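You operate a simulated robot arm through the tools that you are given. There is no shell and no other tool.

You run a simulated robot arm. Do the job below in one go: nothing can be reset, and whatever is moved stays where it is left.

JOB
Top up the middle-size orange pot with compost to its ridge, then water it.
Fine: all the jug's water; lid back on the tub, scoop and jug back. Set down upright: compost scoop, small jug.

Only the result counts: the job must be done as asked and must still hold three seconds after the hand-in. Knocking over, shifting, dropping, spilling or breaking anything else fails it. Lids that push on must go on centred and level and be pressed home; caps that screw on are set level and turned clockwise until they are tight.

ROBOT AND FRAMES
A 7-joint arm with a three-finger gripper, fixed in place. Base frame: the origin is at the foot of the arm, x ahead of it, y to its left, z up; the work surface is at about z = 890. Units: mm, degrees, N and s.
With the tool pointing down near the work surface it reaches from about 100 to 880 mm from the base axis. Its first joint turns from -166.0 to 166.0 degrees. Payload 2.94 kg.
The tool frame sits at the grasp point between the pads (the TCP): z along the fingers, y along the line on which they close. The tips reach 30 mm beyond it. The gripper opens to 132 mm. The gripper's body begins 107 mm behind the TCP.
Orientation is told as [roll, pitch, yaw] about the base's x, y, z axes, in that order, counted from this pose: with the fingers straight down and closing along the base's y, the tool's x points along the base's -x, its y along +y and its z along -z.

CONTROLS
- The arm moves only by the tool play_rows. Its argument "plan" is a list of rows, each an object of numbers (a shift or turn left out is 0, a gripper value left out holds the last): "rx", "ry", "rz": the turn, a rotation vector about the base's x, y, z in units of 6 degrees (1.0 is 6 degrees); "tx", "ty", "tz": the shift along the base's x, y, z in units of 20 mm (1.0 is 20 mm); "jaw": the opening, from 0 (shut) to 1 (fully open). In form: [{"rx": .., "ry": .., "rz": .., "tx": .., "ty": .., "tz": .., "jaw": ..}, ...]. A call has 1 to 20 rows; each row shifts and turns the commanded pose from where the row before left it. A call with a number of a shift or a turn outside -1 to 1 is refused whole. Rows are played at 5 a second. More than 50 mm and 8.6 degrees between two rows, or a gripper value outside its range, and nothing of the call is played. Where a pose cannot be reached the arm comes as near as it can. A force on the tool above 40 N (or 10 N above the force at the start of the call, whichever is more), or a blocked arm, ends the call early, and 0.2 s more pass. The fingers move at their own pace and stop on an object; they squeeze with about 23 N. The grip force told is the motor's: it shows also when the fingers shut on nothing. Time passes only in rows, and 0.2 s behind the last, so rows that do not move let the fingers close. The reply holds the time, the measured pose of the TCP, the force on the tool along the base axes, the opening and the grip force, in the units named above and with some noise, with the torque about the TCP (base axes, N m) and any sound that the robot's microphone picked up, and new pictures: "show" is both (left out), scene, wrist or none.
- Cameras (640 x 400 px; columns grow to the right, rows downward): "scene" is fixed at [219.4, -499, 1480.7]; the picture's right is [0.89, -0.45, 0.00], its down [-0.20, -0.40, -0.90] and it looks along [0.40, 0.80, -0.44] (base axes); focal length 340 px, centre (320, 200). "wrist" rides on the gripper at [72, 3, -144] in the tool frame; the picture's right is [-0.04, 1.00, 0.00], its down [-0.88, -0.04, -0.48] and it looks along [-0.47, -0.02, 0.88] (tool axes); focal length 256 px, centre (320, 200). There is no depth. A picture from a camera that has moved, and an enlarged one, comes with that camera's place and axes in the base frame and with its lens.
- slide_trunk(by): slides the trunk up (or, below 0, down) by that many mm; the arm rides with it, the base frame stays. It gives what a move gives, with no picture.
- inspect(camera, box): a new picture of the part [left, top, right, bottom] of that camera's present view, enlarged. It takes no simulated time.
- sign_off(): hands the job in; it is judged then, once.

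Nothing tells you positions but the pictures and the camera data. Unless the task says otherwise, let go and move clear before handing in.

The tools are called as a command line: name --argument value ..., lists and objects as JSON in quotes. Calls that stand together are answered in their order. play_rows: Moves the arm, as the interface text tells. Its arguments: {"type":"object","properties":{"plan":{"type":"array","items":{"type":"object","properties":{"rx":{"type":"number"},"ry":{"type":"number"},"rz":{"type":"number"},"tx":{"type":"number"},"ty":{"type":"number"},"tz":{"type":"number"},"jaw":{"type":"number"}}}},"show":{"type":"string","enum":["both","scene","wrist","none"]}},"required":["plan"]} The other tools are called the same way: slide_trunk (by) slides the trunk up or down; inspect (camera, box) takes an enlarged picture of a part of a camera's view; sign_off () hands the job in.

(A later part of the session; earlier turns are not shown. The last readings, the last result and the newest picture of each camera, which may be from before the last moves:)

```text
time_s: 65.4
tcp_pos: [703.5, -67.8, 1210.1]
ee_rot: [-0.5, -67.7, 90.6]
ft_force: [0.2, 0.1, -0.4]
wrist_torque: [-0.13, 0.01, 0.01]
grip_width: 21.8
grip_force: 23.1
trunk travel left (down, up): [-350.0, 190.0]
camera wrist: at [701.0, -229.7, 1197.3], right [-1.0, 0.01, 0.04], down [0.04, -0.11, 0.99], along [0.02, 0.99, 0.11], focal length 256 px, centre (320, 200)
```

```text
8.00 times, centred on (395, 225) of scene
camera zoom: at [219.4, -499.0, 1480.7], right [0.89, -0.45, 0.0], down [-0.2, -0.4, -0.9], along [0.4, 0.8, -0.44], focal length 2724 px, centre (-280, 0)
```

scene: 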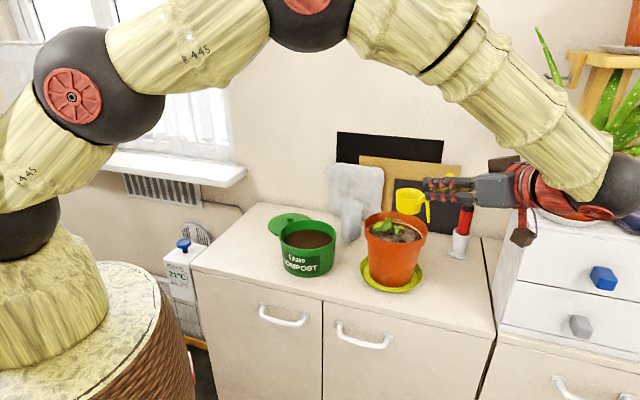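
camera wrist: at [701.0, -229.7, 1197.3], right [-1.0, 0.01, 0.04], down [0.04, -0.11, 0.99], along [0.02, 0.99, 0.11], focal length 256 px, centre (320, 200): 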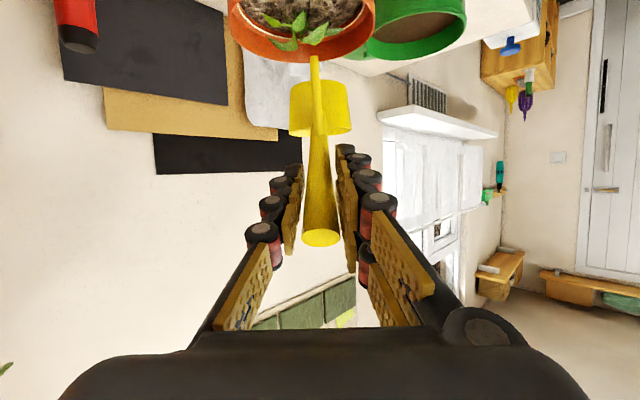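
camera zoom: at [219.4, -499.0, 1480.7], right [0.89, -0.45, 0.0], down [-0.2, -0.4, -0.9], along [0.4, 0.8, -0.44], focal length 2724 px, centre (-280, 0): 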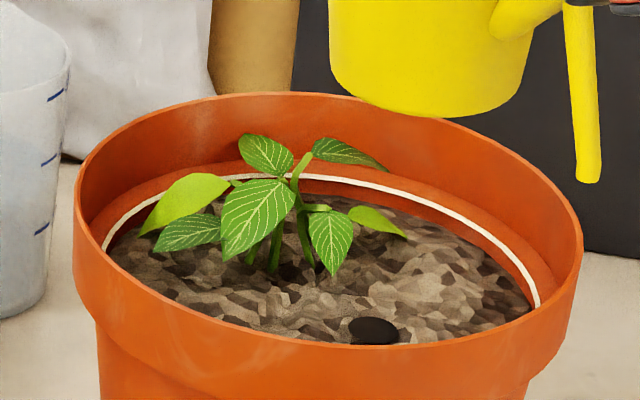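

The scoop is empty and the soil has risen about halfway to the ridge. I'll go back for a second scoop the same way.

play_rows --plan '[{"tx": -0.586, "ty": 0.914, "tz": -0.2, "rz": -0.5622}, {"tx": -0.586, "ty": 0.914, "tz": -0.2, "rz": -0.5622}, {"tx": -0.586, "ty": 0.914, "tz": -0.2, "rz": -0.5622}, {"tx": -0.586, "ty": 0.914, "tz": -0.2, "rz": -0.5622}, {"tx": -0.586, "ty": 0.914, "tz": -0.2, "rz": -0.5622}, {"tx": -0.586, "ty": 0.914, "tz": -0.2, "rz": -0.5622}, {"tx": -0.586, "ty": 0.914, "tz": -0.2, "rz": -0.5622}, {"tx": -0.586, "ty": 0.914, "tz": -0.2, "rz": -0.5622}, {"tx": -0.586, "ty": 0.914, "tz": -0.2, "rz": -0.5622}, {"tx": -0.586, "ty": 0.914, "tz": -0.2, "rz": -0.5622}, {"tx": -0.586, "ty": 0.914, "tz": -0.2, "rz": -0.5622}, {"tx": -0.586, "ty": 0.914, "tz": -0.2, "rz": -0.5622}, {"tx": -0.586, "ty": 0.914, "tz": -0.2, "rz": -0.5622}, {"tx": -0.586, "ty": 0.914, "tz": -0.2, "rz": -0.5622}, {"tx": -0.586, "ty": 0.914, "tz": -0.2, "rz": -0.5622}, {}]' --show "both"

play_rows --plan '[{}]' --show "none"

inspect --camera "scene" --box '[355, 200, 435, 250]'

inspect --camera "scene" --box '[250, 170, 370, 290]'

```text
time_s: 68.8
tcp_pos: [526.7, 208.7, 1149.5]
ee_rot: [-0.5, -67.6, 40.0]
ft_force: [-0.1, 0.1, -0.8]
wrist_torque: [-0.06, 0.09, -0.03]
grip_width: 22.3
grip_force: 22.8
trunk travel left (down, up): [-350.0, 190.0]
camera wrist: at [401.5, 107.2, 1137.5], right [-0.62, 0.78, 0.04], down [-0.06, -0.09, 0.99], along [0.78, 0.62, 0.1], focal length 256 px, centre (320, 200)
```

scene: 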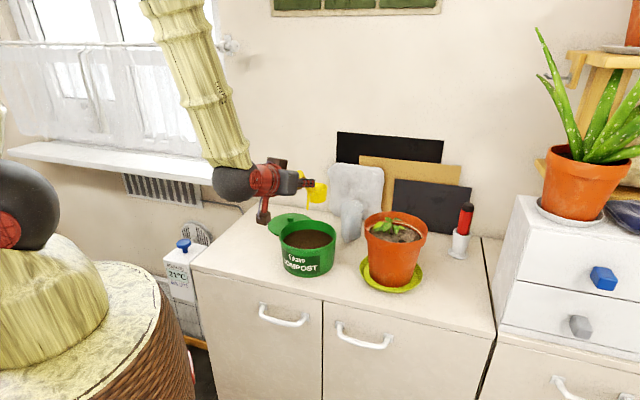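
wrist: 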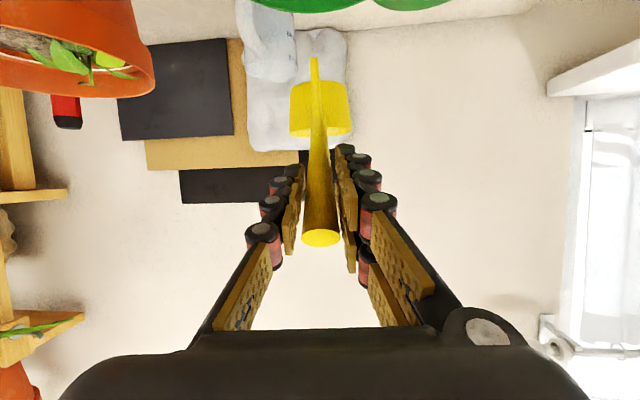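

```text
time_s: 69.2
tcp_pos: [526.3, 207.6, 1149.0]
ee_rot: [-0.4, -67.6, 39.9]
ft_force: [0.0, 0.1, -1.1]
wrist_torque: [-0.05, 0.04, -0.03]
grip_width: 22.1
grip_force: 23.4
trunk travel left (down, up): [-350.0, 190.0]
```

```text
8.00 times, centred on (395, 225) of scene
camera zoom: at [219.4, -499.0, 1480.7], right [0.89, -0.45, 0.0], down [-0.2, -0.4, -0.9], along [0.4, 0.8, -0.44], focal length 2724 px, centre (-280, 0)
```

zoom: 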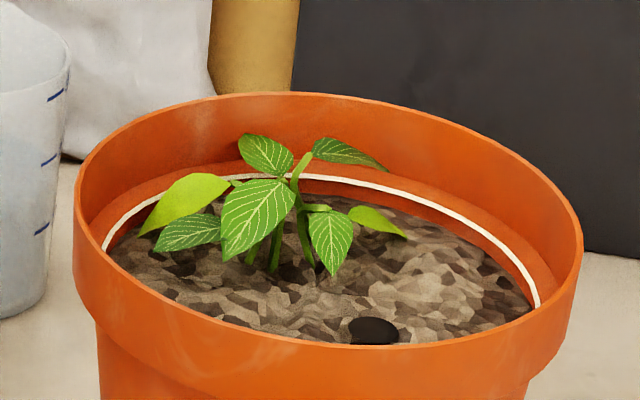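

```text
3.33 times, centred on (310, 230) of scene
camera zoom: at [219.4, -499.0, 1480.7], right [0.89, -0.45, 0.0], down [-0.2, -0.4, -0.9], along [0.4, 0.8, -0.44], focal length 1135 px, centre (353, 100)
```

zoom: 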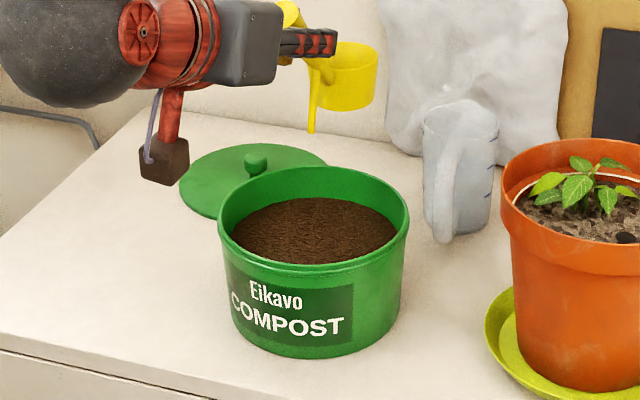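

The scoop is back above the tub. I'll take a tighter look at the pot's soil and that dark spot before digging again.

inspect --camera "scene" --box '[388, 222, 424, 246]'

inspect --camera "scene" --box '[366, 218, 396, 246]'

```text
16.00 times, centred on (406, 234) of scene
camera zoom: at [219.4, -499.0, 1480.7], right [0.89, -0.45, 0.0], down [-0.2, -0.4, -0.9], along [0.4, 0.8, -0.44], focal length 5448 px, centre (-1056, -344)
```

zoom: 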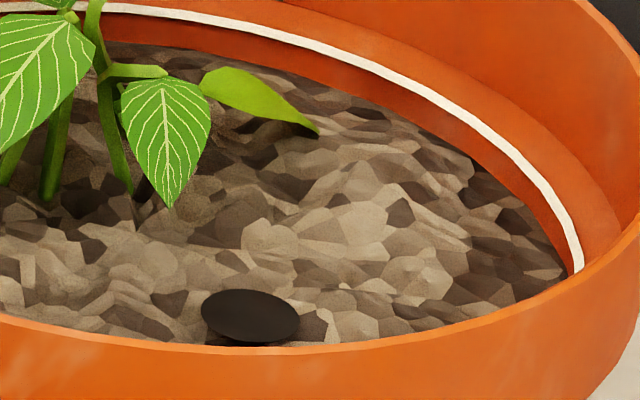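

```text
14.29 times, centred on (381, 232) of scene
camera zoom: at [219.4, -499.0, 1480.7], right [0.89, -0.45, 0.0], down [-0.2, -0.4, -0.9], along [0.4, 0.8, -0.44], focal length 4864 px, centre (-551, -257)
```

zoom: 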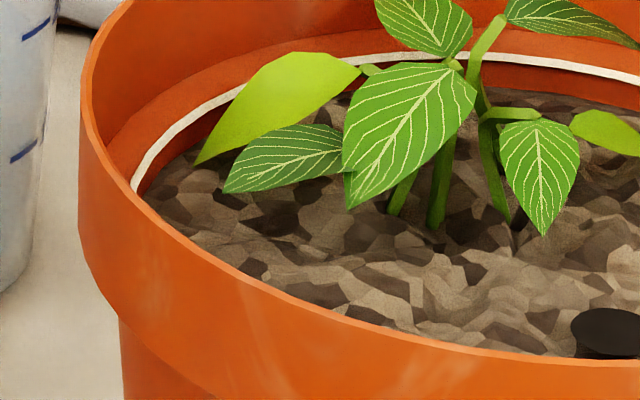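

The soil now sits about 7 mm below the ridge, so one more full scoop should do it. I'll tilt the scoop and dip it into the compost again.

play_rows --plan '[{"rx": -0.554, "ry": 0.704, "rz": 0.069, "tx": 0.065, "ty": -0.075}, {"rx": -0.5757, "ry": 0.686}, {"rx": -0.5757, "ry": 0.686}, {"rx": -0.5757, "ry": 0.686}, {"rx": -0.5757, "ry": 0.686}, {"rx": -0.5757, "ry": 0.686}, {"rx": -0.5757, "ry": 0.686}, {}, {"tz": -0.8}, {"tz": -0.8}, {"tz": -0.8}, {}]' --show "both"

```text
time_s: 71.8
tcp_pos: [529.1, 205.6, 1100.3]
ee_rot: [0.0, -30.0, 40.0]
ft_force: [0.3, -1.0, -0.8]
wrist_torque: [-0.01, 0.01, -0.03]
grip_width: 21.7
grip_force: 22.6
trunk travel left (down, up): [-350.0, 190.0]
camera wrist: at [423.5, 120.5, 1189.8], right [-0.61, 0.79, 0.02], down [0.43, 0.31, 0.85], along [0.67, 0.53, -0.52], focal length 256 px, centre (320, 200)
```

scene: 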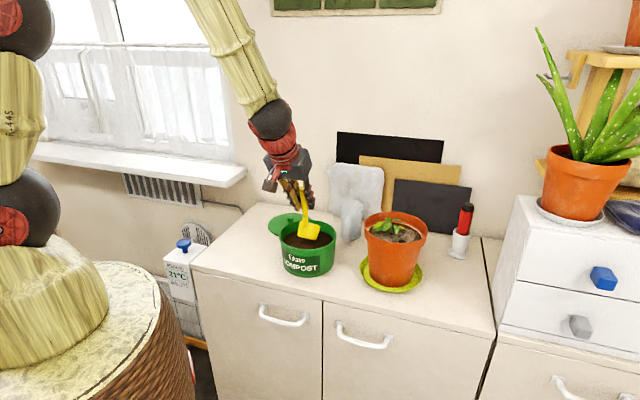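
wrist: 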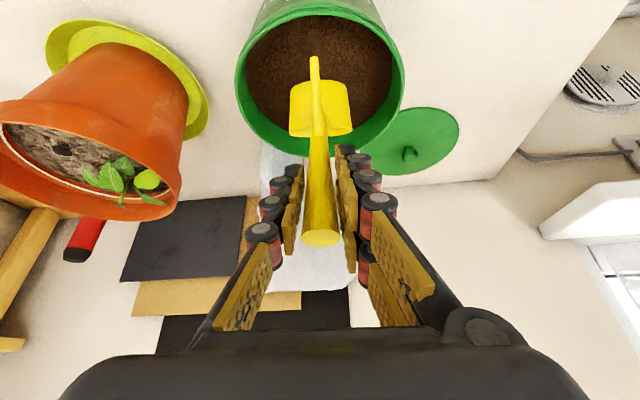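

play_rows --plan '[{"tz": -0.98}, {"tz": -0.98}, {"tz": -0.98}, {"rx": 0.49, "ry": -0.5837, "tx": -0.115, "ty": -0.0965, "tz": -0.2625}, {"rx": 0.49, "ry": -0.5837, "tx": -0.115, "ty": -0.0965, "tz": -0.2625}, {"rx": 0.49, "ry": -0.5837, "tx": -0.115, "ty": -0.0965, "tz": -0.2625}, {"rx": 0.49, "ry": -0.5837, "tx": -0.115, "ty": -0.0965, "tz": -0.2625}, {"rx": 0.49, "ry": -0.5837, "tx": -0.115, "ty": -0.0965, "tz": -0.333}, {"rx": 0.49, "ry": -0.5837, "tx": -0.115, "ty": -0.0965, "tz": -0.333}, {"rx": 0.49, "ry": -0.5837, "tx": -0.115, "ty": -0.0965, "tz": -0.333}, {}]' --show "none"

inspect --camera "scene" --box '[250, 180, 350, 290]'

```text
time_s: 74.2
tcp_pos: [512.6, 191.0, 1002.6]
ee_rot: [0.0, -62.0, 40.0]
ft_force: [-0.6, 0.2, -0.9]
wrist_torque: [-0.05, 0.05, -0.03]
grip_width: 22.2
grip_force: 23.4
trunk travel left (down, up): [-350.0, 190.0]
```

```text
3.64 times, centred on (300, 235) of scene
camera zoom: at [219.4, -499.0, 1480.7], right [0.89, -0.45, 0.0], down [-0.2, -0.4, -0.9], along [0.4, 0.8, -0.44], focal length 1238 px, centre (393, 73)
```

zoom: 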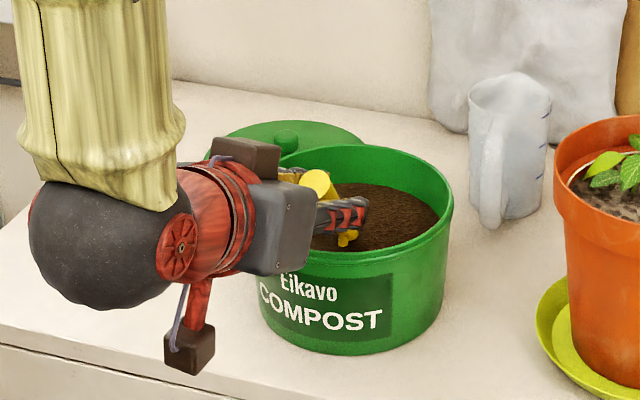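

The cup is buried with no rim contact this time. I'll level it fully while lifting out.

play_rows --plan '[{"rx": 0.32, "ry": -0.383, "tz": 0.4}, {"rx": 0.32, "ry": -0.383, "tz": 0.4}, {"tz": 0.7}, {"tz": 1}, {"tz": 1}, {"tz": 1}, {"tz": 1}, {"tz": 1}, {"tz": 1}, {"tz": 1}, {"tz": 0.5}, {}]' --show "none"

inspect --camera "scene" --box '[240, 150, 380, 290]'

```text
time_s: 76.8
tcp_pos: [512.1, 189.9, 1183.0]
ee_rot: [0.0, -68.0, 40.1]
ft_force: [0.7, 0.5, -0.8]
wrist_torque: [-0.07, 0.04, -0.05]
grip_width: 21.9
grip_force: 22.6
trunk travel left (down, up): [-350.0, 190.0]
```

```text
2.86 times, centred on (310, 220) of scene
camera zoom: at [219.4, -499.0, 1480.7], right [0.89, -0.45, 0.0], down [-0.2, -0.4, -0.9], along [0.4, 0.8, -0.44], focal length 973 px, centre (349, 143)
```

zoom: 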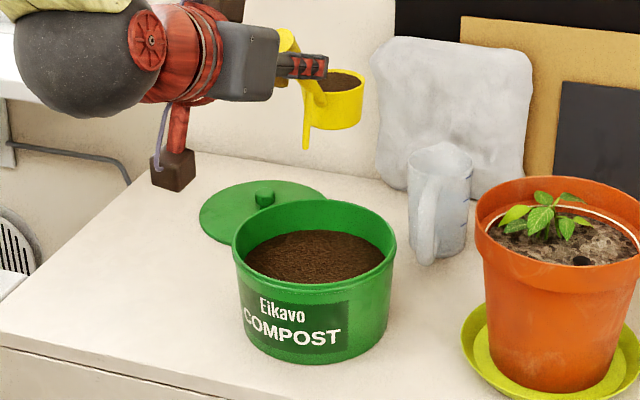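

The second scoop is full. I'll carry it to the pot, yawing the same way as before.

play_rows --plan '[{"tx": 0.594, "ty": -0.796, "tz": 0.02, "rz": 0.521}, {"tx": 0.594, "ty": -0.796, "tz": 0.02, "rz": 0.521}, {"tx": 0.594, "ty": -0.796, "tz": 0.02, "rz": 0.521}, {"tx": 0.594, "ty": -0.796, "tz": 0.02, "rz": 0.521}, {"tx": 0.594, "ty": -0.796, "tz": 0.02, "rz": 0.521}, {"tx": 0.594, "ty": -0.796, "tz": 0.02, "rz": 0.521}, {"tx": 0.594, "ty": -0.796, "tz": 0.02, "rz": 0.521}, {"tx": 0.594, "ty": -0.796, "tz": 0.02, "rz": 0.521}, {"tx": 0.594, "ty": -0.796, "tz": 0.02, "rz": 0.521}, {"tx": 0.594, "ty": -0.796, "tz": 0.02, "rz": 0.521}, {"tx": 0.594, "ty": -0.796, "tz": 0.02, "rz": 0.521}, {"tx": 0.594, "ty": -0.796, "tz": 0.02, "rz": 0.521}, {"tx": 0.594, "ty": -0.796, "tz": 0.02, "rz": 0.521}, {"tx": 0.594, "ty": -0.796, "tz": 0.02, "rz": 0.521}, {"tx": 0.594, "ty": -0.796, "tz": 0.02, "rz": 0.521}, {"tx": 0.594, "ty": -0.796, "tz": 0.02, "rz": 0.521}, {}]' --show "wrist"

```text
time_s: 80.4
tcp_pos: [701.2, -62.4, 1187.9]
ee_rot: [0.1, -68.0, 90.2]
ft_force: [1.0, 0.3, -1.5]
wrist_torque: [-0.09, -0.01, -0.01]
grip_width: 22.2
grip_force: 22.9
trunk travel left (down, up): [-350.0, 190.0]
camera wrist: at [700.0, -223.9, 1174.7], right [-1.0, 0.01, 0.04], down [0.04, -0.11, 0.99], along [0.02, 0.99, 0.11], focal length 256 px, centre (320, 200)
```

wrist: 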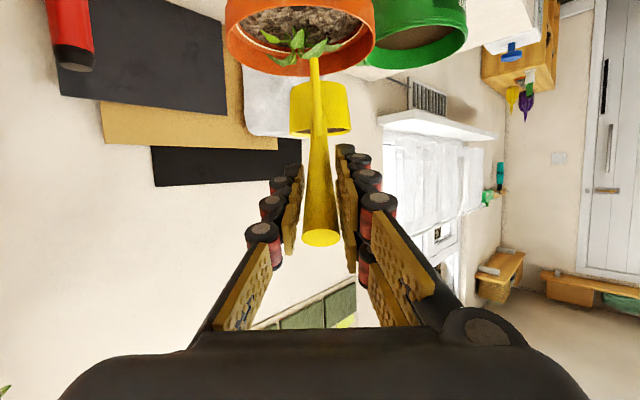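

I'm over the pot, so I'll tip gradually and watch the level.

play_rows --plan '[{"rx": -0.8333, "ty": 0.262, "tz": 0.14}, {"rx": -0.8333, "ty": 0.262, "tz": 0.14}, {"rx": -0.8333, "ty": 0.262, "tz": 0.14}, {"rx": -0.8333, "ty": 0.368, "tz": 0.033}, {"rx": -0.8333, "ty": 0.368, "tz": 0.033}, {"rx": -0.8333, "ty": 0.368, "tz": 0.033}, {"rx": -0.8333, "ty": 0.452, "tz": 0.01}, {"rx": -0.8333, "ty": 0.452, "tz": 0.01}, {"rx": -0.8333, "ty": 0.452, "tz": 0.01}, {}, {}, {}, {}, {}]' --show "none"

inspect --camera "scene" --box '[355, 190, 445, 250]'

```text
time_s: 83.4
tcp_pos: [702.7, 1.8, 1202.3]
ee_rot: [0.0, -22.9, 89.9]
ft_force: [1.1, -0.1, -0.3]
wrist_torque: [-0.01, 0.03, -0.03]
grip_width: 22.1
grip_force: 22.7
trunk travel left (down, up): [-350.0, 190.0]
```

```text
6.67 times, centred on (400, 220) of scene
camera zoom: at [219.4, -499.0, 1480.7], right [0.89, -0.45, 0.0], down [-0.2, -0.4, -0.9], along [0.4, 0.8, -0.44], focal length 2270 px, centre (-213, 67)
```

zoom: 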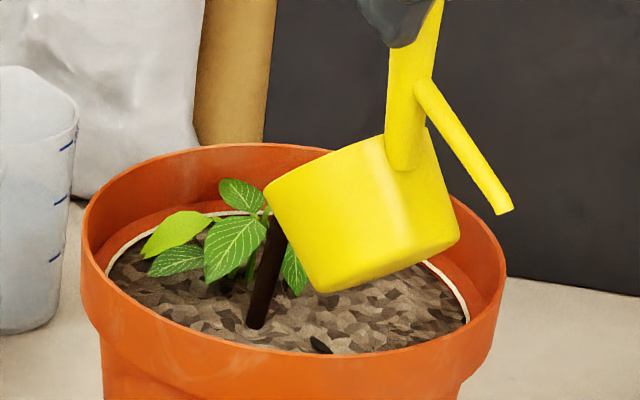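

The level is rising and the dark spot is nearly covered. I'll continue in short holds and check it against the ridge.

play_rows --plan '[{}, {}, {}, {}, {}]' --show "none"

inspect --camera "scene" --box '[355, 195, 435, 251]'

```text
time_s: 84.6
tcp_pos: [702.1, 1.8, 1200.2]
ee_rot: [0.1, -22.9, 90.1]
ft_force: [-0.8, 0.2, -1.8]
wrist_torque: [0.0, 0.03, -0.03]
grip_width: 22.2
grip_force: 23.3
trunk travel left (down, up): [-350.0, 190.0]
```

```text
7.14 times, centred on (395, 223) of scene
camera zoom: at [219.4, -499.0, 1480.7], right [0.89, -0.45, 0.0], down [-0.2, -0.4, -0.9], along [0.4, 0.8, -0.44], focal length 2432 px, centre (-216, 36)
```

zoom: 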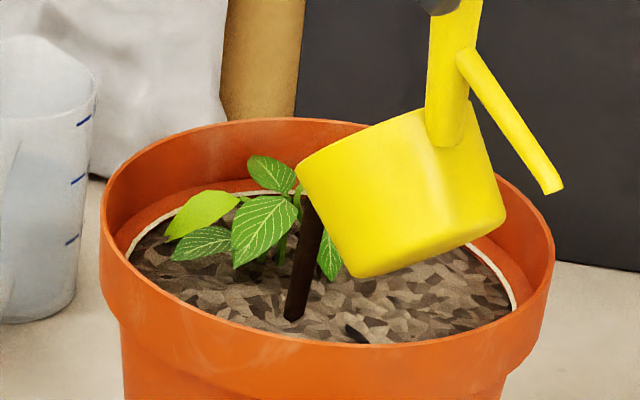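

inspect --camera "scene" --box '[366, 215, 396, 241]'

inspect --camera "scene" --box '[400, 220, 430, 244]'

```text
15.38 times, centred on (381, 228) of scene
camera zoom: at [219.4, -499.0, 1480.7], right [0.89, -0.45, 0.0], down [-0.2, -0.4, -0.9], along [0.4, 0.8, -0.44], focal length 5238 px, centre (-618, -231)
```

zoom: 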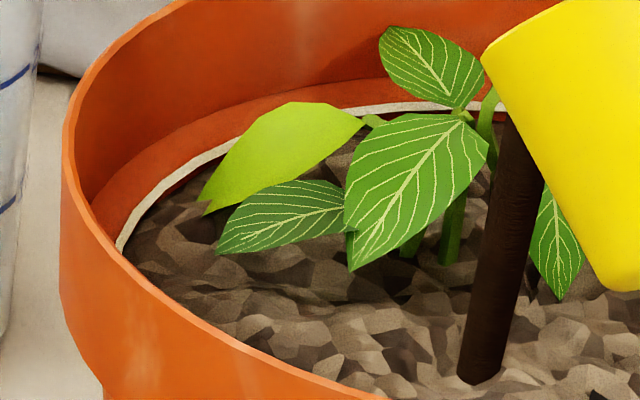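

```text
16.00 times, centred on (415, 232) of scene
camera zoom: at [219.4, -499.0, 1480.7], right [0.89, -0.45, 0.0], down [-0.2, -0.4, -0.9], along [0.4, 0.8, -0.44], focal length 5448 px, centre (-1200, -312)
```

zoom: 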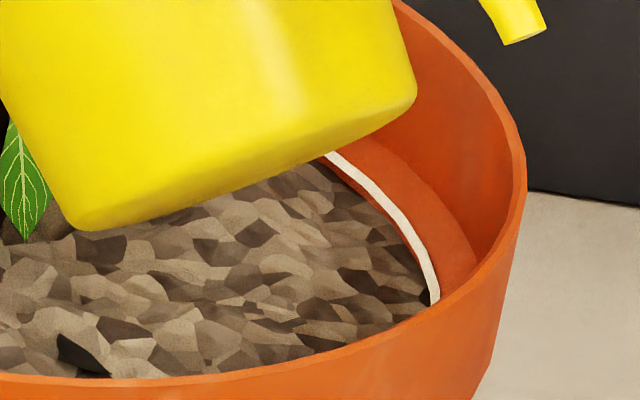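

The soil is nearly at the ridge on the right and about 2 mm below it on the left. I'll level the scoop now to stop the flow and take a full look.

play_rows --plan '[{"rx": 1, "ty": -0.5}, {"rx": 1, "ty": -0.5}, {"rx": 1, "ty": -0.5}, {"rx": 1, "ty": -0.45}, {"rx": 1, "ty": -0.4}, {"rx": 1, "ty": -0.35}, {"rx": 1, "ty": -0.3}, {"rx": 0.5, "ty": -0.2}, {}]' --show "none"

inspect --camera "scene" --box '[350, 170, 450, 250]'

inspect --camera "scene" --box '[392, 216, 428, 240]'

inspect --camera "scene" --box '[362, 214, 398, 244]'

```text
time_s: 86.6
tcp_pos: [703.7, -61.4, 1199.7]
ee_rot: [-0.1, -68.1, 90.1]
ft_force: [0.7, -0.5, -0.7]
wrist_torque: [-0.05, 0.01, -0.01]
grip_width: 22.0
grip_force: 22.8
trunk travel left (down, up): [-350.0, 190.0]
```

```text
5.00 times, centred on (400, 210) of scene
camera zoom: at [219.4, -499.0, 1480.7], right [0.89, -0.45, 0.0], down [-0.2, -0.4, -0.9], along [0.4, 0.8, -0.44], focal length 1702 px, centre (-80, 150)
```

zoom: 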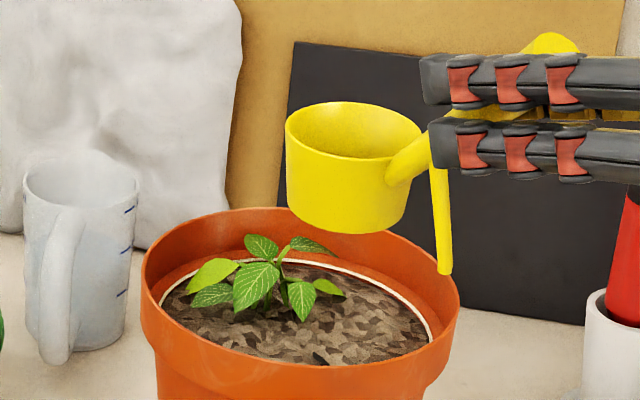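

```text
16.00 times, centred on (410, 228) of scene
camera zoom: at [219.4, -499.0, 1480.7], right [0.89, -0.45, 0.0], down [-0.2, -0.4, -0.9], along [0.4, 0.8, -0.44], focal length 5448 px, centre (-1120, -248)
```

zoom: 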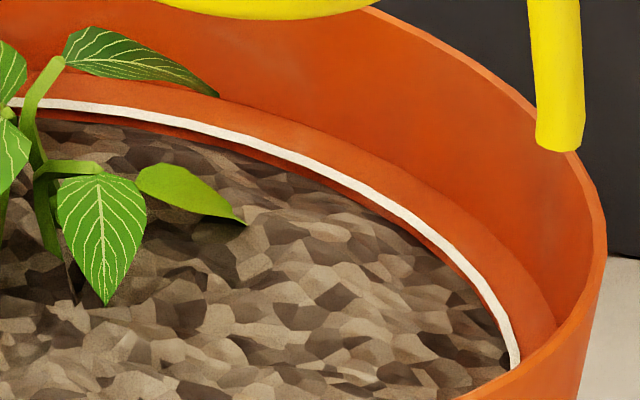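

```text
13.33 times, centred on (380, 229) of scene
camera zoom: at [219.4, -499.0, 1480.7], right [0.89, -0.45, 0.0], down [-0.2, -0.4, -0.9], along [0.4, 0.8, -0.44], focal length 4540 px, centre (-480, -187)
```

zoom: 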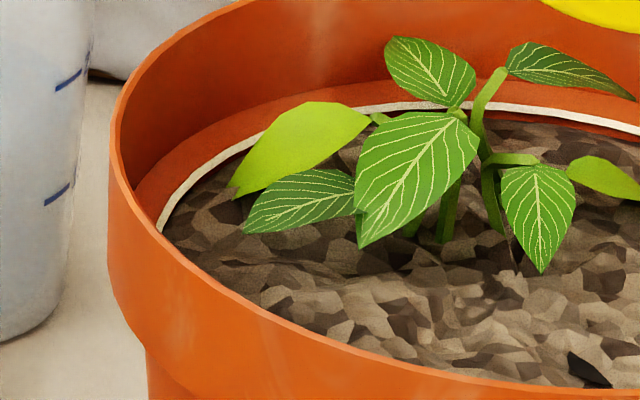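

The scoop is empty and the soil is within about 2 mm of the ridge at the back. I'll go back over the tub, where the wrist camera can see into the pot, and judge whether a small top-up is needed.

play_rows --plan '[{"tx": -0.584, "ty": 0.893, "tz": -0.17, "rz": -0.5567}, {"tx": -0.584, "ty": 0.893, "tz": -0.17, "rz": -0.5567}, {"tx": -0.584, "ty": 0.893, "tz": -0.17, "rz": -0.5567}, {"tx": -0.584, "ty": 0.893, "tz": -0.17, "rz": -0.5567}, {"tx": -0.584, "ty": 0.893, "tz": -0.17, "rz": -0.5567}, {"tx": -0.584, "ty": 0.893, "tz": -0.17, "rz": -0.5567}, {"tx": -0.584, "ty": 0.893, "tz": -0.17, "rz": -0.5567}, {"tx": -0.584, "ty": 0.893, "tz": -0.17, "rz": -0.5567}, {"tx": -0.584, "ty": 0.893, "tz": -0.17, "rz": -0.5567}, {"tx": -0.584, "ty": 0.893, "tz": -0.17, "rz": -0.5567}, {"tx": -0.584, "ty": 0.893, "tz": -0.17, "rz": -0.5567}, {"tx": -0.584, "ty": 0.893, "tz": -0.17, "rz": -0.5567}, {"tx": -0.584, "ty": 0.893, "tz": -0.17, "rz": -0.5567}, {"tx": -0.584, "ty": 0.893, "tz": -0.17, "rz": -0.5567}, {"tx": -0.584, "ty": 0.893, "tz": -0.17, "rz": -0.5567}, {}]' --show "scene"

play_rows --plan '[{"rx": -0.5757, "ry": 0.686}, {"rx": -0.5757, "ry": 0.686}, {"rx": -0.5757, "ry": 0.686}, {"rx": -0.5757, "ry": 0.686}, {"rx": -0.5757, "ry": 0.686}, {"rx": -0.5757, "ry": 0.686}, {"rx": -0.5757, "ry": 0.686}, {}]' --show "wrist"

inspect --camera "wrist" --box '[0, 90, 200, 240]'

inspect --camera "scene" --box '[362, 200, 432, 248]'

```text
time_s: 90.0
tcp_pos: [526.7, 206.8, 1148.0]
ee_rot: [0.0, -68.0, 40.0]
ft_force: [-0.6, 0.4, -0.9]
wrist_torque: [-0.06, 0.11, -0.03]
grip_width: 22.2
grip_force: 23.3
trunk travel left (down, up): [-350.0, 190.0]
```

scene: 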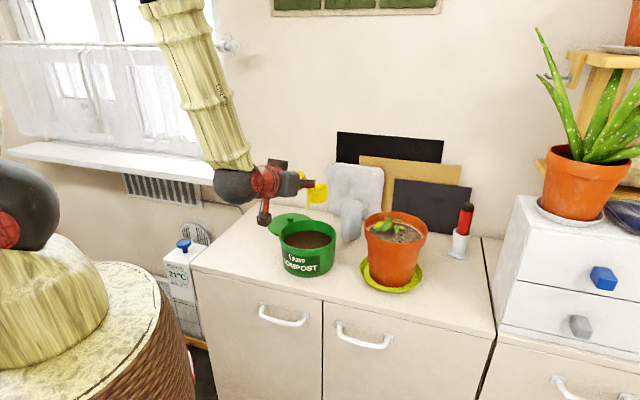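

```text
time_s: 91.8
tcp_pos: [525.4, 206.5, 1148.4]
ee_rot: [0.0, -30.4, 40.0]
ft_force: [-0.5, -1.1, -1.1]
wrist_torque: [-0.03, 0.01, -0.01]
grip_width: 21.6
grip_force: 22.6
trunk travel left (down, up): [-350.0, 190.0]
camera wrist: at [421.4, 121.4, 1235.7], right [-0.61, 0.79, 0.02], down [0.42, 0.3, 0.85], along [0.67, 0.53, -0.52], focal length 256 px, centre (320, 200)
```

wrist: 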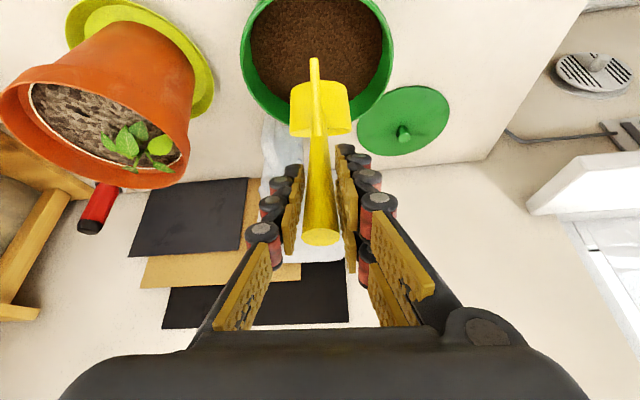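

```text
2.67 times, centred on (100, 165) of wrist
camera zoom: at [421.4, 121.4, 1235.7], right [-0.61, 0.79, 0.02], down [0.42, 0.3, 0.85], along [0.67, 0.53, -0.52], focal length 683 px, centre (907, 293)
```

zoom: 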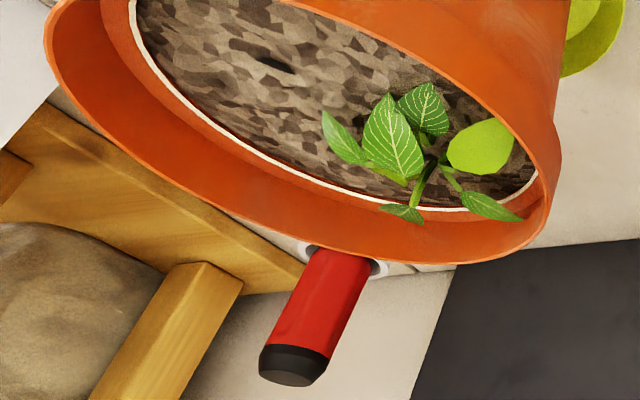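

```text
8.33 times, centred on (397, 224) of scene
camera zoom: at [219.4, -499.0, 1480.7], right [0.89, -0.45, 0.0], down [-0.2, -0.4, -0.9], along [0.4, 0.8, -0.44], focal length 2837 px, centre (-322, 0)
```

zoom: 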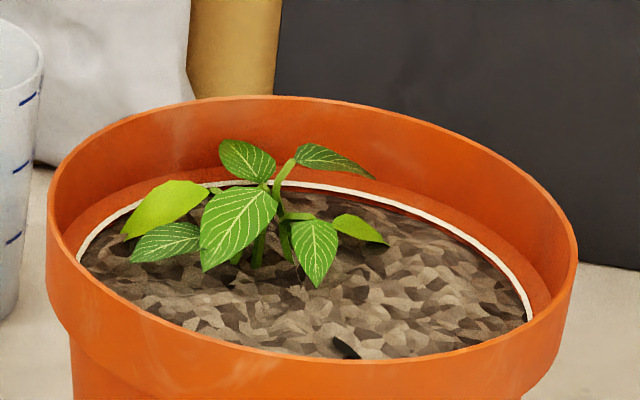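

The soil is almost at the ridge, about 1.5–2 mm short. I'll take a shallow partial scoop for a small finishing amount.

play_rows --plan '[{"tz": -0.892}, {"tz": -0.892}, {"tz": -0.892}, {"tz": -0.892}, {"tz": -0.892}, {"tz": -0.892}, {"rx": 0.509, "ry": -0.607, "tx": -0.172, "ty": -0.145, "tz": -0.1875}, {"rx": 0.509, "ry": -0.607, "tx": -0.172, "ty": -0.145, "tz": -0.1875}, {"rx": 0.509, "ry": -0.607, "tx": -0.172, "ty": -0.145, "tz": -0.1875}, {"rx": 0.509, "ry": -0.607, "tx": -0.172, "ty": -0.145, "tz": -0.1875}, {"rx": 0.509, "ry": -0.607, "tx": -0.172, "ty": -0.145, "tz": -0.1875}, {"rx": 0.509, "ry": -0.607, "tx": -0.172, "ty": -0.145, "tz": -0.1875}, {"rx": 0.509, "ry": -0.607, "tx": -0.172, "ty": -0.145, "tz": -0.1875}, {"rx": 0.509, "ry": -0.607, "tx": -0.172, "ty": -0.145, "tz": -0.1875}, {"tz": 0.5}, {"tz": 1}, {"tz": 1}, {"tz": 1}, {}]' --show "none"

inspect --camera "scene" --box '[240, 160, 360, 280]'

```text
time_s: 95.8
tcp_pos: [499.5, 184.1, 1081.0]
ee_rot: [0.0, -68.4, 39.9]
ft_force: [0.4, -0.2, -2.4]
wrist_torque: [-0.03, 0.05, 0.03]
grip_width: 22.0
grip_force: 24.2
trunk travel left (down, up): [-350.0, 190.0]
```

```text
3.33 times, centred on (300, 220) of scene
camera zoom: at [219.4, -499.0, 1480.7], right [0.89, -0.45, 0.0], down [-0.2, -0.4, -0.9], along [0.4, 0.8, -0.44], focal length 1135 px, centre (387, 133)
```

zoom: 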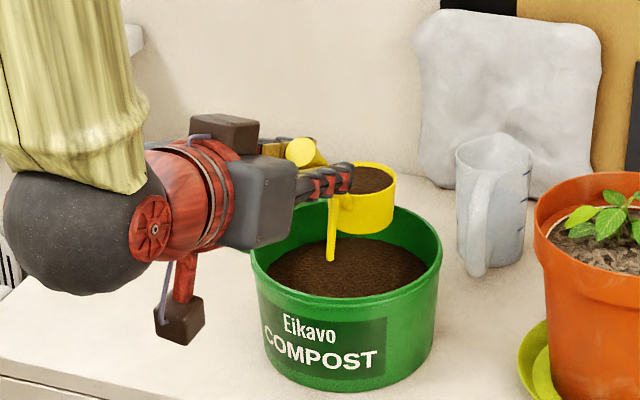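

It came up nearly full anyway. I'll carry it to the pot, pour only a little, and return the rest to the tub.

play_rows --plan '[{"tz": 1}, {"tz": 1}, {"tz": 1}, {"tz": 1}, {"tz": 1}, {"tx": 0.675, "ty": -0.82, "tz": 0.027, "rz": 0.5567}, {"tx": 0.675, "ty": -0.82, "tz": 0.027, "rz": 0.5567}, {"tx": 0.675, "ty": -0.82, "tz": 0.027, "rz": 0.5567}, {"tx": 0.675, "ty": -0.82, "tz": 0.027, "rz": 0.5567}, {"tx": 0.675, "ty": -0.82, "tz": 0.027, "rz": 0.5567}, {"tx": 0.675, "ty": -0.82, "tz": 0.027, "rz": 0.5567}, {"tx": 0.675, "ty": -0.82, "tz": 0.027, "rz": 0.5567}, {"tx": 0.675, "ty": -0.82, "tz": 0.027, "rz": 0.5567}, {"tx": 0.675, "ty": -0.82, "tz": 0.027, "rz": 0.5567}, {"tx": 0.675, "ty": -0.82, "tz": 0.027, "rz": 0.5567}, {"tx": 0.675, "ty": -0.82, "tz": 0.027, "rz": 0.5567}, {"tx": 0.675, "ty": -0.82, "tz": 0.027, "rz": 0.5567}, {"tx": 0.675, "ty": -0.82, "tz": 0.027, "rz": 0.5567}, {"tx": 0.675, "ty": -0.82, "tz": 0.027, "rz": 0.5567}, {"tx": 0.675, "ty": -0.82, "tz": 0.027, "rz": 0.5567}]' --show "scene"

inspect --camera "scene" --box '[350, 170, 450, 250]'

```text
time_s: 100.0
tcp_pos: [703.4, -62.6, 1187.1]
ee_rot: [0.3, -68.4, 89.9]
ft_force: [-0.5, -0.2, -1.3]
wrist_torque: [-0.09, 0.02, 0.02]
grip_width: 22.1
grip_force: 22.8
trunk travel left (down, up): [-350.0, 190.0]
```

scene: 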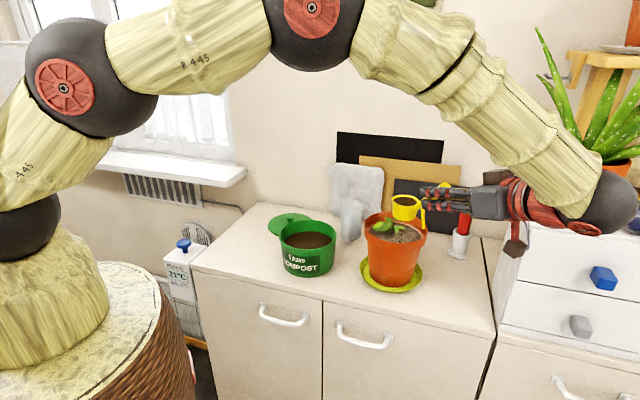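

```text
5.00 times, centred on (400, 210) of scene
camera zoom: at [219.4, -499.0, 1480.7], right [0.89, -0.45, 0.0], down [-0.2, -0.4, -0.9], along [0.4, 0.8, -0.44], focal length 1702 px, centre (-80, 150)
```

zoom: 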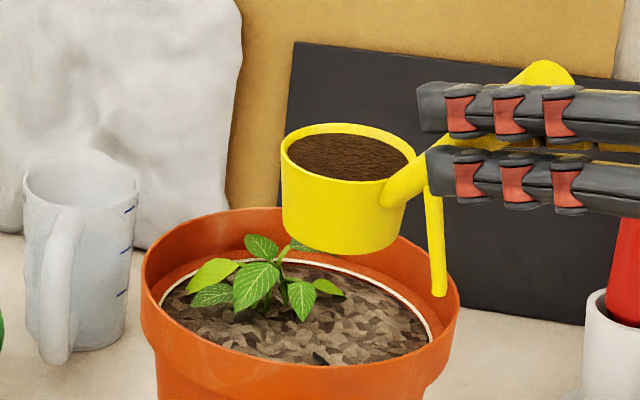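

I'll do a brief tip to about 30° and straight back, then check.

play_rows --plan '[{"tx": 0.5, "rx": -0.8333, "ty": 0.262, "tz": 0.14}, {"rx": -0.8333, "ty": 0.262, "tz": 0.14}, {"rx": -0.8333, "ty": 0.262, "tz": 0.14}, {"rx": -0.8333, "ty": 0.368, "tz": 0.033}, {"rx": -0.8333, "ty": 0.368, "tz": 0.033}, {"rx": -0.8333, "ty": 0.368, "tz": 0.033}, {"rx": 0.8333, "ty": -0.368, "tz": -0.033}, {"rx": 0.8333, "ty": -0.368, "tz": -0.033}, {"rx": 0.8333, "ty": -0.368, "tz": -0.033}, {"rx": 0.8333, "ty": -0.262, "tz": -0.14}, {"rx": 0.8333, "ty": -0.262, "tz": -0.14}, {"rx": 0.8333, "ty": -0.262, "tz": -0.14}, {}]' --show "none"

inspect --camera "scene" --box '[350, 170, 450, 250]'

inspect --camera "scene" --box '[392, 216, 428, 246]'

inspect --camera "scene" --box '[362, 214, 398, 244]'

```text
time_s: 102.8
tcp_pos: [711.5, -62.4, 1190.2]
ee_rot: [-0.2, -68.4, 90.1]
ft_force: [0.1, 0.0, -1.9]
wrist_torque: [-0.07, -0.01, 0.01]
grip_width: 21.9
grip_force: 23.2
trunk travel left (down, up): [-350.0, 190.0]
```

```text
5.00 times, centred on (400, 210) of scene
camera zoom: at [219.4, -499.0, 1480.7], right [0.89, -0.45, 0.0], down [-0.2, -0.4, -0.9], along [0.4, 0.8, -0.44], focal length 1702 px, centre (-80, 150)
```

zoom: 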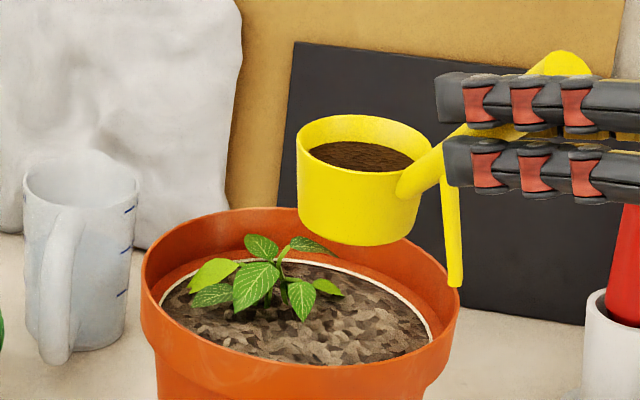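

```text
13.33 times, centred on (410, 231) of scene
camera zoom: at [219.4, -499.0, 1480.7], right [0.89, -0.45, 0.0], down [-0.2, -0.4, -0.9], along [0.4, 0.8, -0.44], focal length 4540 px, centre (-880, -213)
```

zoom: 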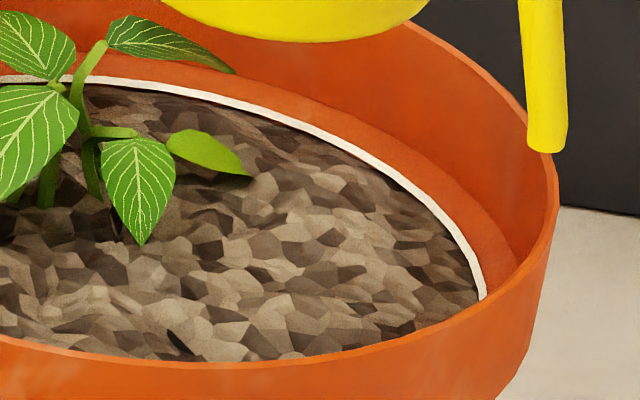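

```text
13.33 times, centred on (380, 229) of scene
camera zoom: at [219.4, -499.0, 1480.7], right [0.89, -0.45, 0.0], down [-0.2, -0.4, -0.9], along [0.4, 0.8, -0.44], focal length 4540 px, centre (-480, -187)
```

zoom: 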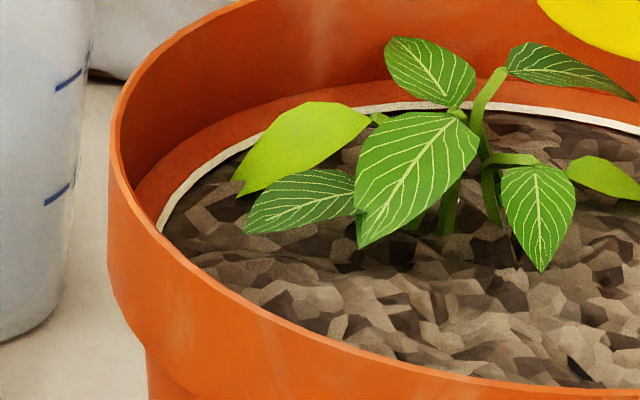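

The soil now meets the ridge line all round. I'll return the leftover compost to the tub.

play_rows --plan '[{"tx": -0.697, "ty": 0.832, "tz": -0.133, "rz": -0.5567}, {"tx": -0.697, "ty": 0.832, "tz": -0.133, "rz": -0.5567}, {"tx": -0.697, "ty": 0.832, "tz": -0.133, "rz": -0.5567}, {"tx": -0.697, "ty": 0.832, "tz": -0.133, "rz": -0.5567}, {"tx": -0.697, "ty": 0.832, "tz": -0.133, "rz": -0.5567}, {"tx": -0.697, "ty": 0.832, "tz": -0.133, "rz": -0.5567}, {"tx": -0.697, "ty": 0.832, "tz": -0.133, "rz": -0.5567}, {"tx": -0.697, "ty": 0.832, "tz": -0.133, "rz": -0.5567}, {"tx": -0.697, "ty": 0.832, "tz": -0.133, "rz": -0.5567}, {"tx": -0.697, "ty": 0.832, "tz": -0.133, "rz": -0.5567}, {"tx": -0.697, "ty": 0.832, "tz": -0.133, "rz": -0.5567}, {"tx": -0.697, "ty": 0.832, "tz": -0.133, "rz": -0.5567}, {"tx": -0.697, "ty": 0.832, "tz": -0.133, "rz": -0.5567}, {"tx": -0.697, "ty": 0.832, "tz": -0.133, "rz": -0.5567}, {"tx": -0.697, "ty": 0.832, "tz": -0.133, "rz": -0.5567}, {}]' --show "scene"

inspect --camera "scene" --box '[362, 200, 432, 248]'

```text
time_s: 106.2
tcp_pos: [503.5, 186.6, 1149.0]
ee_rot: [0.0, -68.3, 40.0]
ft_force: [-0.1, 0.5, -2.1]
wrist_torque: [-0.03, 0.07, 0.01]
grip_width: 22.0
grip_force: 23.4
trunk travel left (down, up): [-350.0, 190.0]
```

scene: 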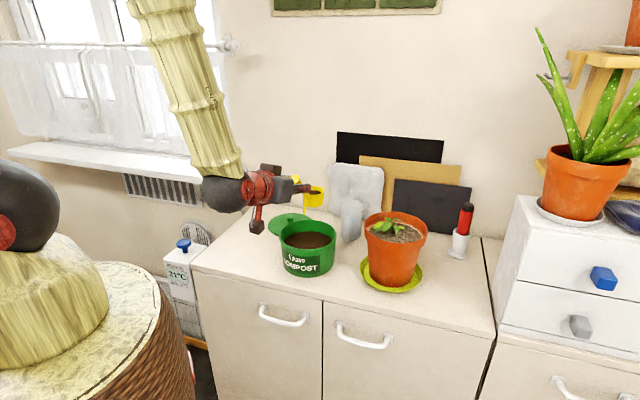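

```text
8.33 times, centred on (397, 224) of scene
camera zoom: at [219.4, -499.0, 1480.7], right [0.89, -0.45, 0.0], down [-0.2, -0.4, -0.9], along [0.4, 0.8, -0.44], focal length 2837 px, centre (-322, 0)
```

zoom: 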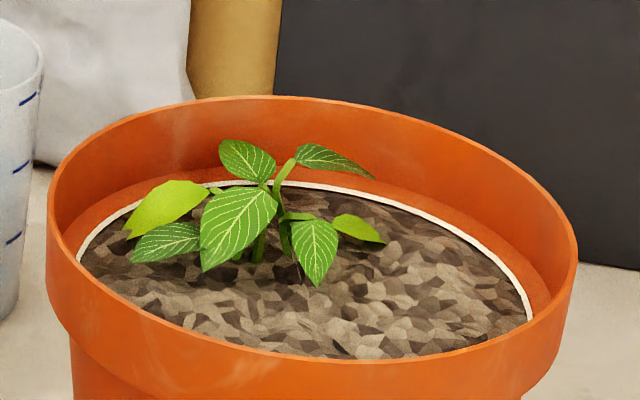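

The soil lines up well with the ridge. Now I'll tip the leftover back into the tub.

play_rows --plan '[{"rx": -0.611, "ry": 0.728, "tz": -0.307}, {"rx": -0.611, "ry": 0.728, "tz": -0.307}, {"rx": -0.611, "ry": 0.728, "tz": -0.307}, {"rx": -0.611, "ry": 0.728, "tz": -0.307}, {"rx": -0.611, "ry": 0.728, "tz": -0.307}, {"rx": -0.611, "ry": 0.728, "tz": -0.307}, {"rx": -0.611, "ry": 0.728, "tz": -0.307}, {}, {}, {}, {}, {}, {}, {}, {}, {}, {}]' --show "wrist"

inspect --camera "scene" --box '[250, 180, 350, 290]'

```text
time_s: 109.8
tcp_pos: [502.4, 186.3, 1105.5]
ee_rot: [-0.1, -28.5, 39.9]
ft_force: [-0.5, -0.4, -1.4]
wrist_torque: [0.01, -0.02, -0.03]
grip_width: 22.2
grip_force: 22.7
trunk travel left (down, up): [-350.0, 190.0]
camera wrist: at [401.3, 103.5, 1198.1], right [-0.61, 0.79, 0.02], down [0.44, 0.32, 0.84], along [0.65, 0.52, -0.55], focal length 256 px, centre (320, 200)
```

wrist: 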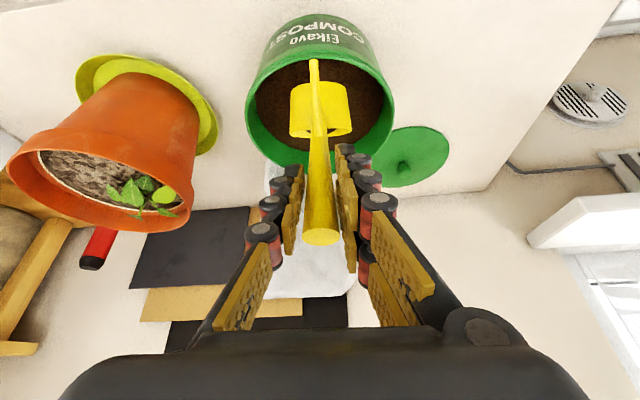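

```text
3.64 times, centred on (300, 235) of scene
camera zoom: at [219.4, -499.0, 1480.7], right [0.89, -0.45, 0.0], down [-0.2, -0.4, -0.9], along [0.4, 0.8, -0.44], focal length 1238 px, centre (393, 73)
```

zoom: 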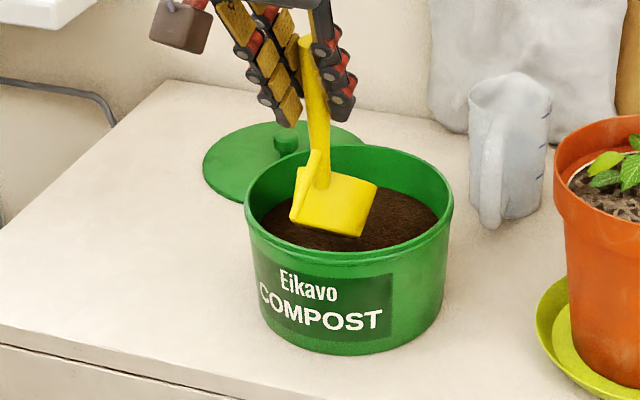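

play_rows --plan '[{}, {}, {}, {}, {}, {}, {}, {}, {}, {}, {"rx": 0.611, "ry": -0.728, "tz": 0.4}, {"rx": 0.611, "ry": -0.728, "tz": 0.4}, {"rx": 0.611, "ry": -0.728, "tz": 0.4}, {"rx": 0.611, "ry": -0.728, "tz": 0.4}, {"rx": 0.611, "ry": -0.728, "tz": 0.4}, {"rx": 0.611, "ry": -0.728, "tz": 0.4}, {"rx": 0.611, "ry": -0.728, "tz": 0.4}, {}]' --show "scene"

inspect --camera "scene" --box '[270, 170, 340, 230]'

```text
time_s: 113.6
tcp_pos: [503.5, 187.6, 1162.4]
ee_rot: [-0.1, -68.4, 40.0]
ft_force: [0.2, 0.7, -0.9]
wrist_torque: [-0.03, 0.05, -0.02]
grip_width: 22.0
grip_force: 23.3
trunk travel left (down, up): [-350.0, 190.0]
```

scene: 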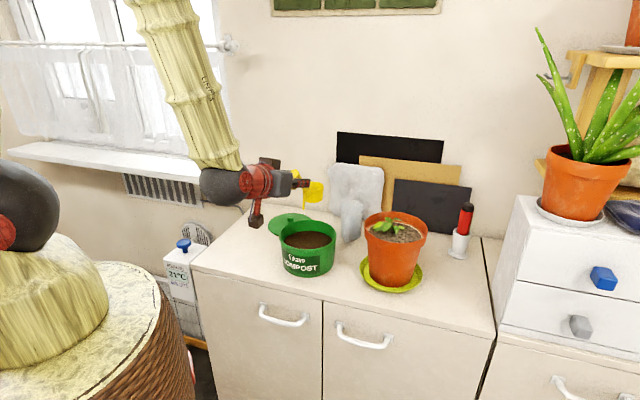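

```text
6.67 times, centred on (305, 200) of scene
camera zoom: at [219.4, -499.0, 1480.7], right [0.89, -0.45, 0.0], down [-0.2, -0.4, -0.9], along [0.4, 0.8, -0.44], focal length 2270 px, centre (420, 200)
```

zoom: 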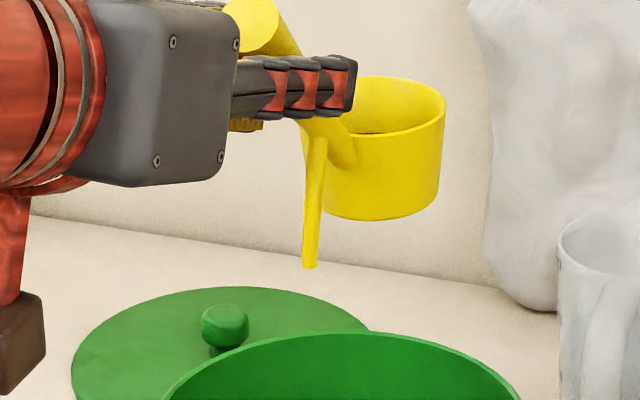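

A thin layer of compost is still in the scoop at this tilt. I'll centre the mouth over the tub and roll the scoop sideways about the tool axis to empty it fully.

play_rows --plan '[{"tx": -0.27, "ty": -0.22, "tz": -0.75}, {"tx": -0.27, "ty": -0.22, "tz": -0.75}, {"tx": -0.27, "ty": -0.22, "tz": -0.75}, {"tx": -0.27, "ty": -0.22, "tz": -0.75}, {"rx": 0.71, "ry": 0.596, "rz": -0.375}, {"rx": 0.71, "ry": 0.596, "rz": -0.375}, {"rx": 0.71, "ry": 0.596, "rz": -0.375}, {"rx": 0.71, "ry": 0.596, "rz": -0.375}, {"rx": 0.71, "ry": 0.596, "rz": -0.375}, {"rx": 0.71, "ry": 0.596, "rz": -0.375}, {}]' --show "both"

inspect --camera "scene" --box '[250, 180, 350, 290]'

```text
time_s: 116.0
tcp_pos: [482.1, 169.2, 1101.7]
ee_rot: [55.8, -48.7, -23.2]
ft_force: [0.0, 0.3, -1.3]
wrist_torque: [-0.03, 0.06, -0.02]
grip_width: 22.3
grip_force: 23.1
trunk travel left (down, up): [-350.0, 190.0]
camera wrist: at [335.3, 103.7, 1102.4], right [-0.32, 0.75, 0.58], down [0.21, -0.54, 0.82], along [0.92, 0.38, 0.02], focal length 256 px, centre (320, 200)
```

scene: 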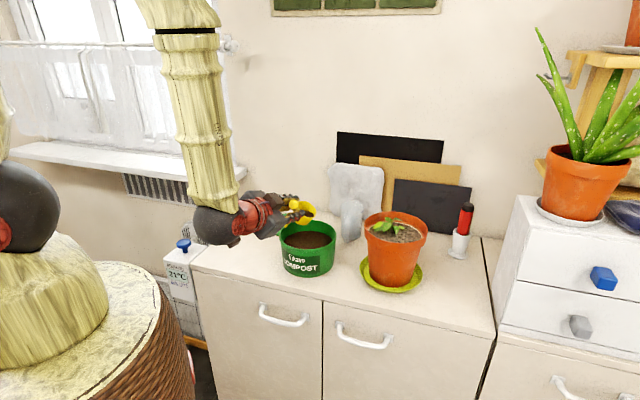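
wrist: 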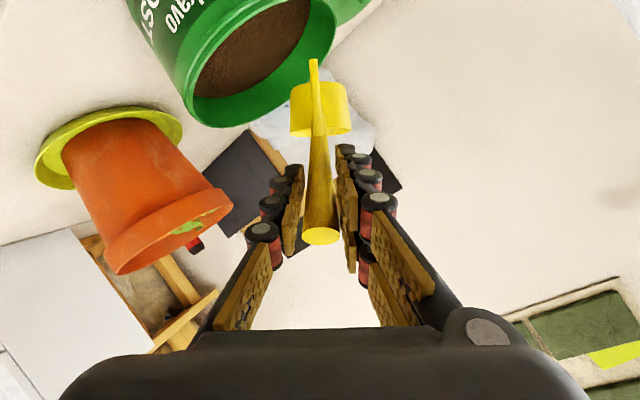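

```text
3.64 times, centred on (300, 235) of scene
camera zoom: at [219.4, -499.0, 1480.7], right [0.89, -0.45, 0.0], down [-0.2, -0.4, -0.9], along [0.4, 0.8, -0.44], focal length 1238 px, centre (393, 73)
```

zoom: 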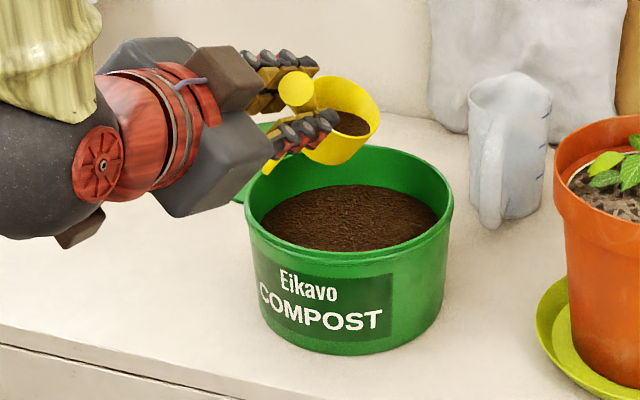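

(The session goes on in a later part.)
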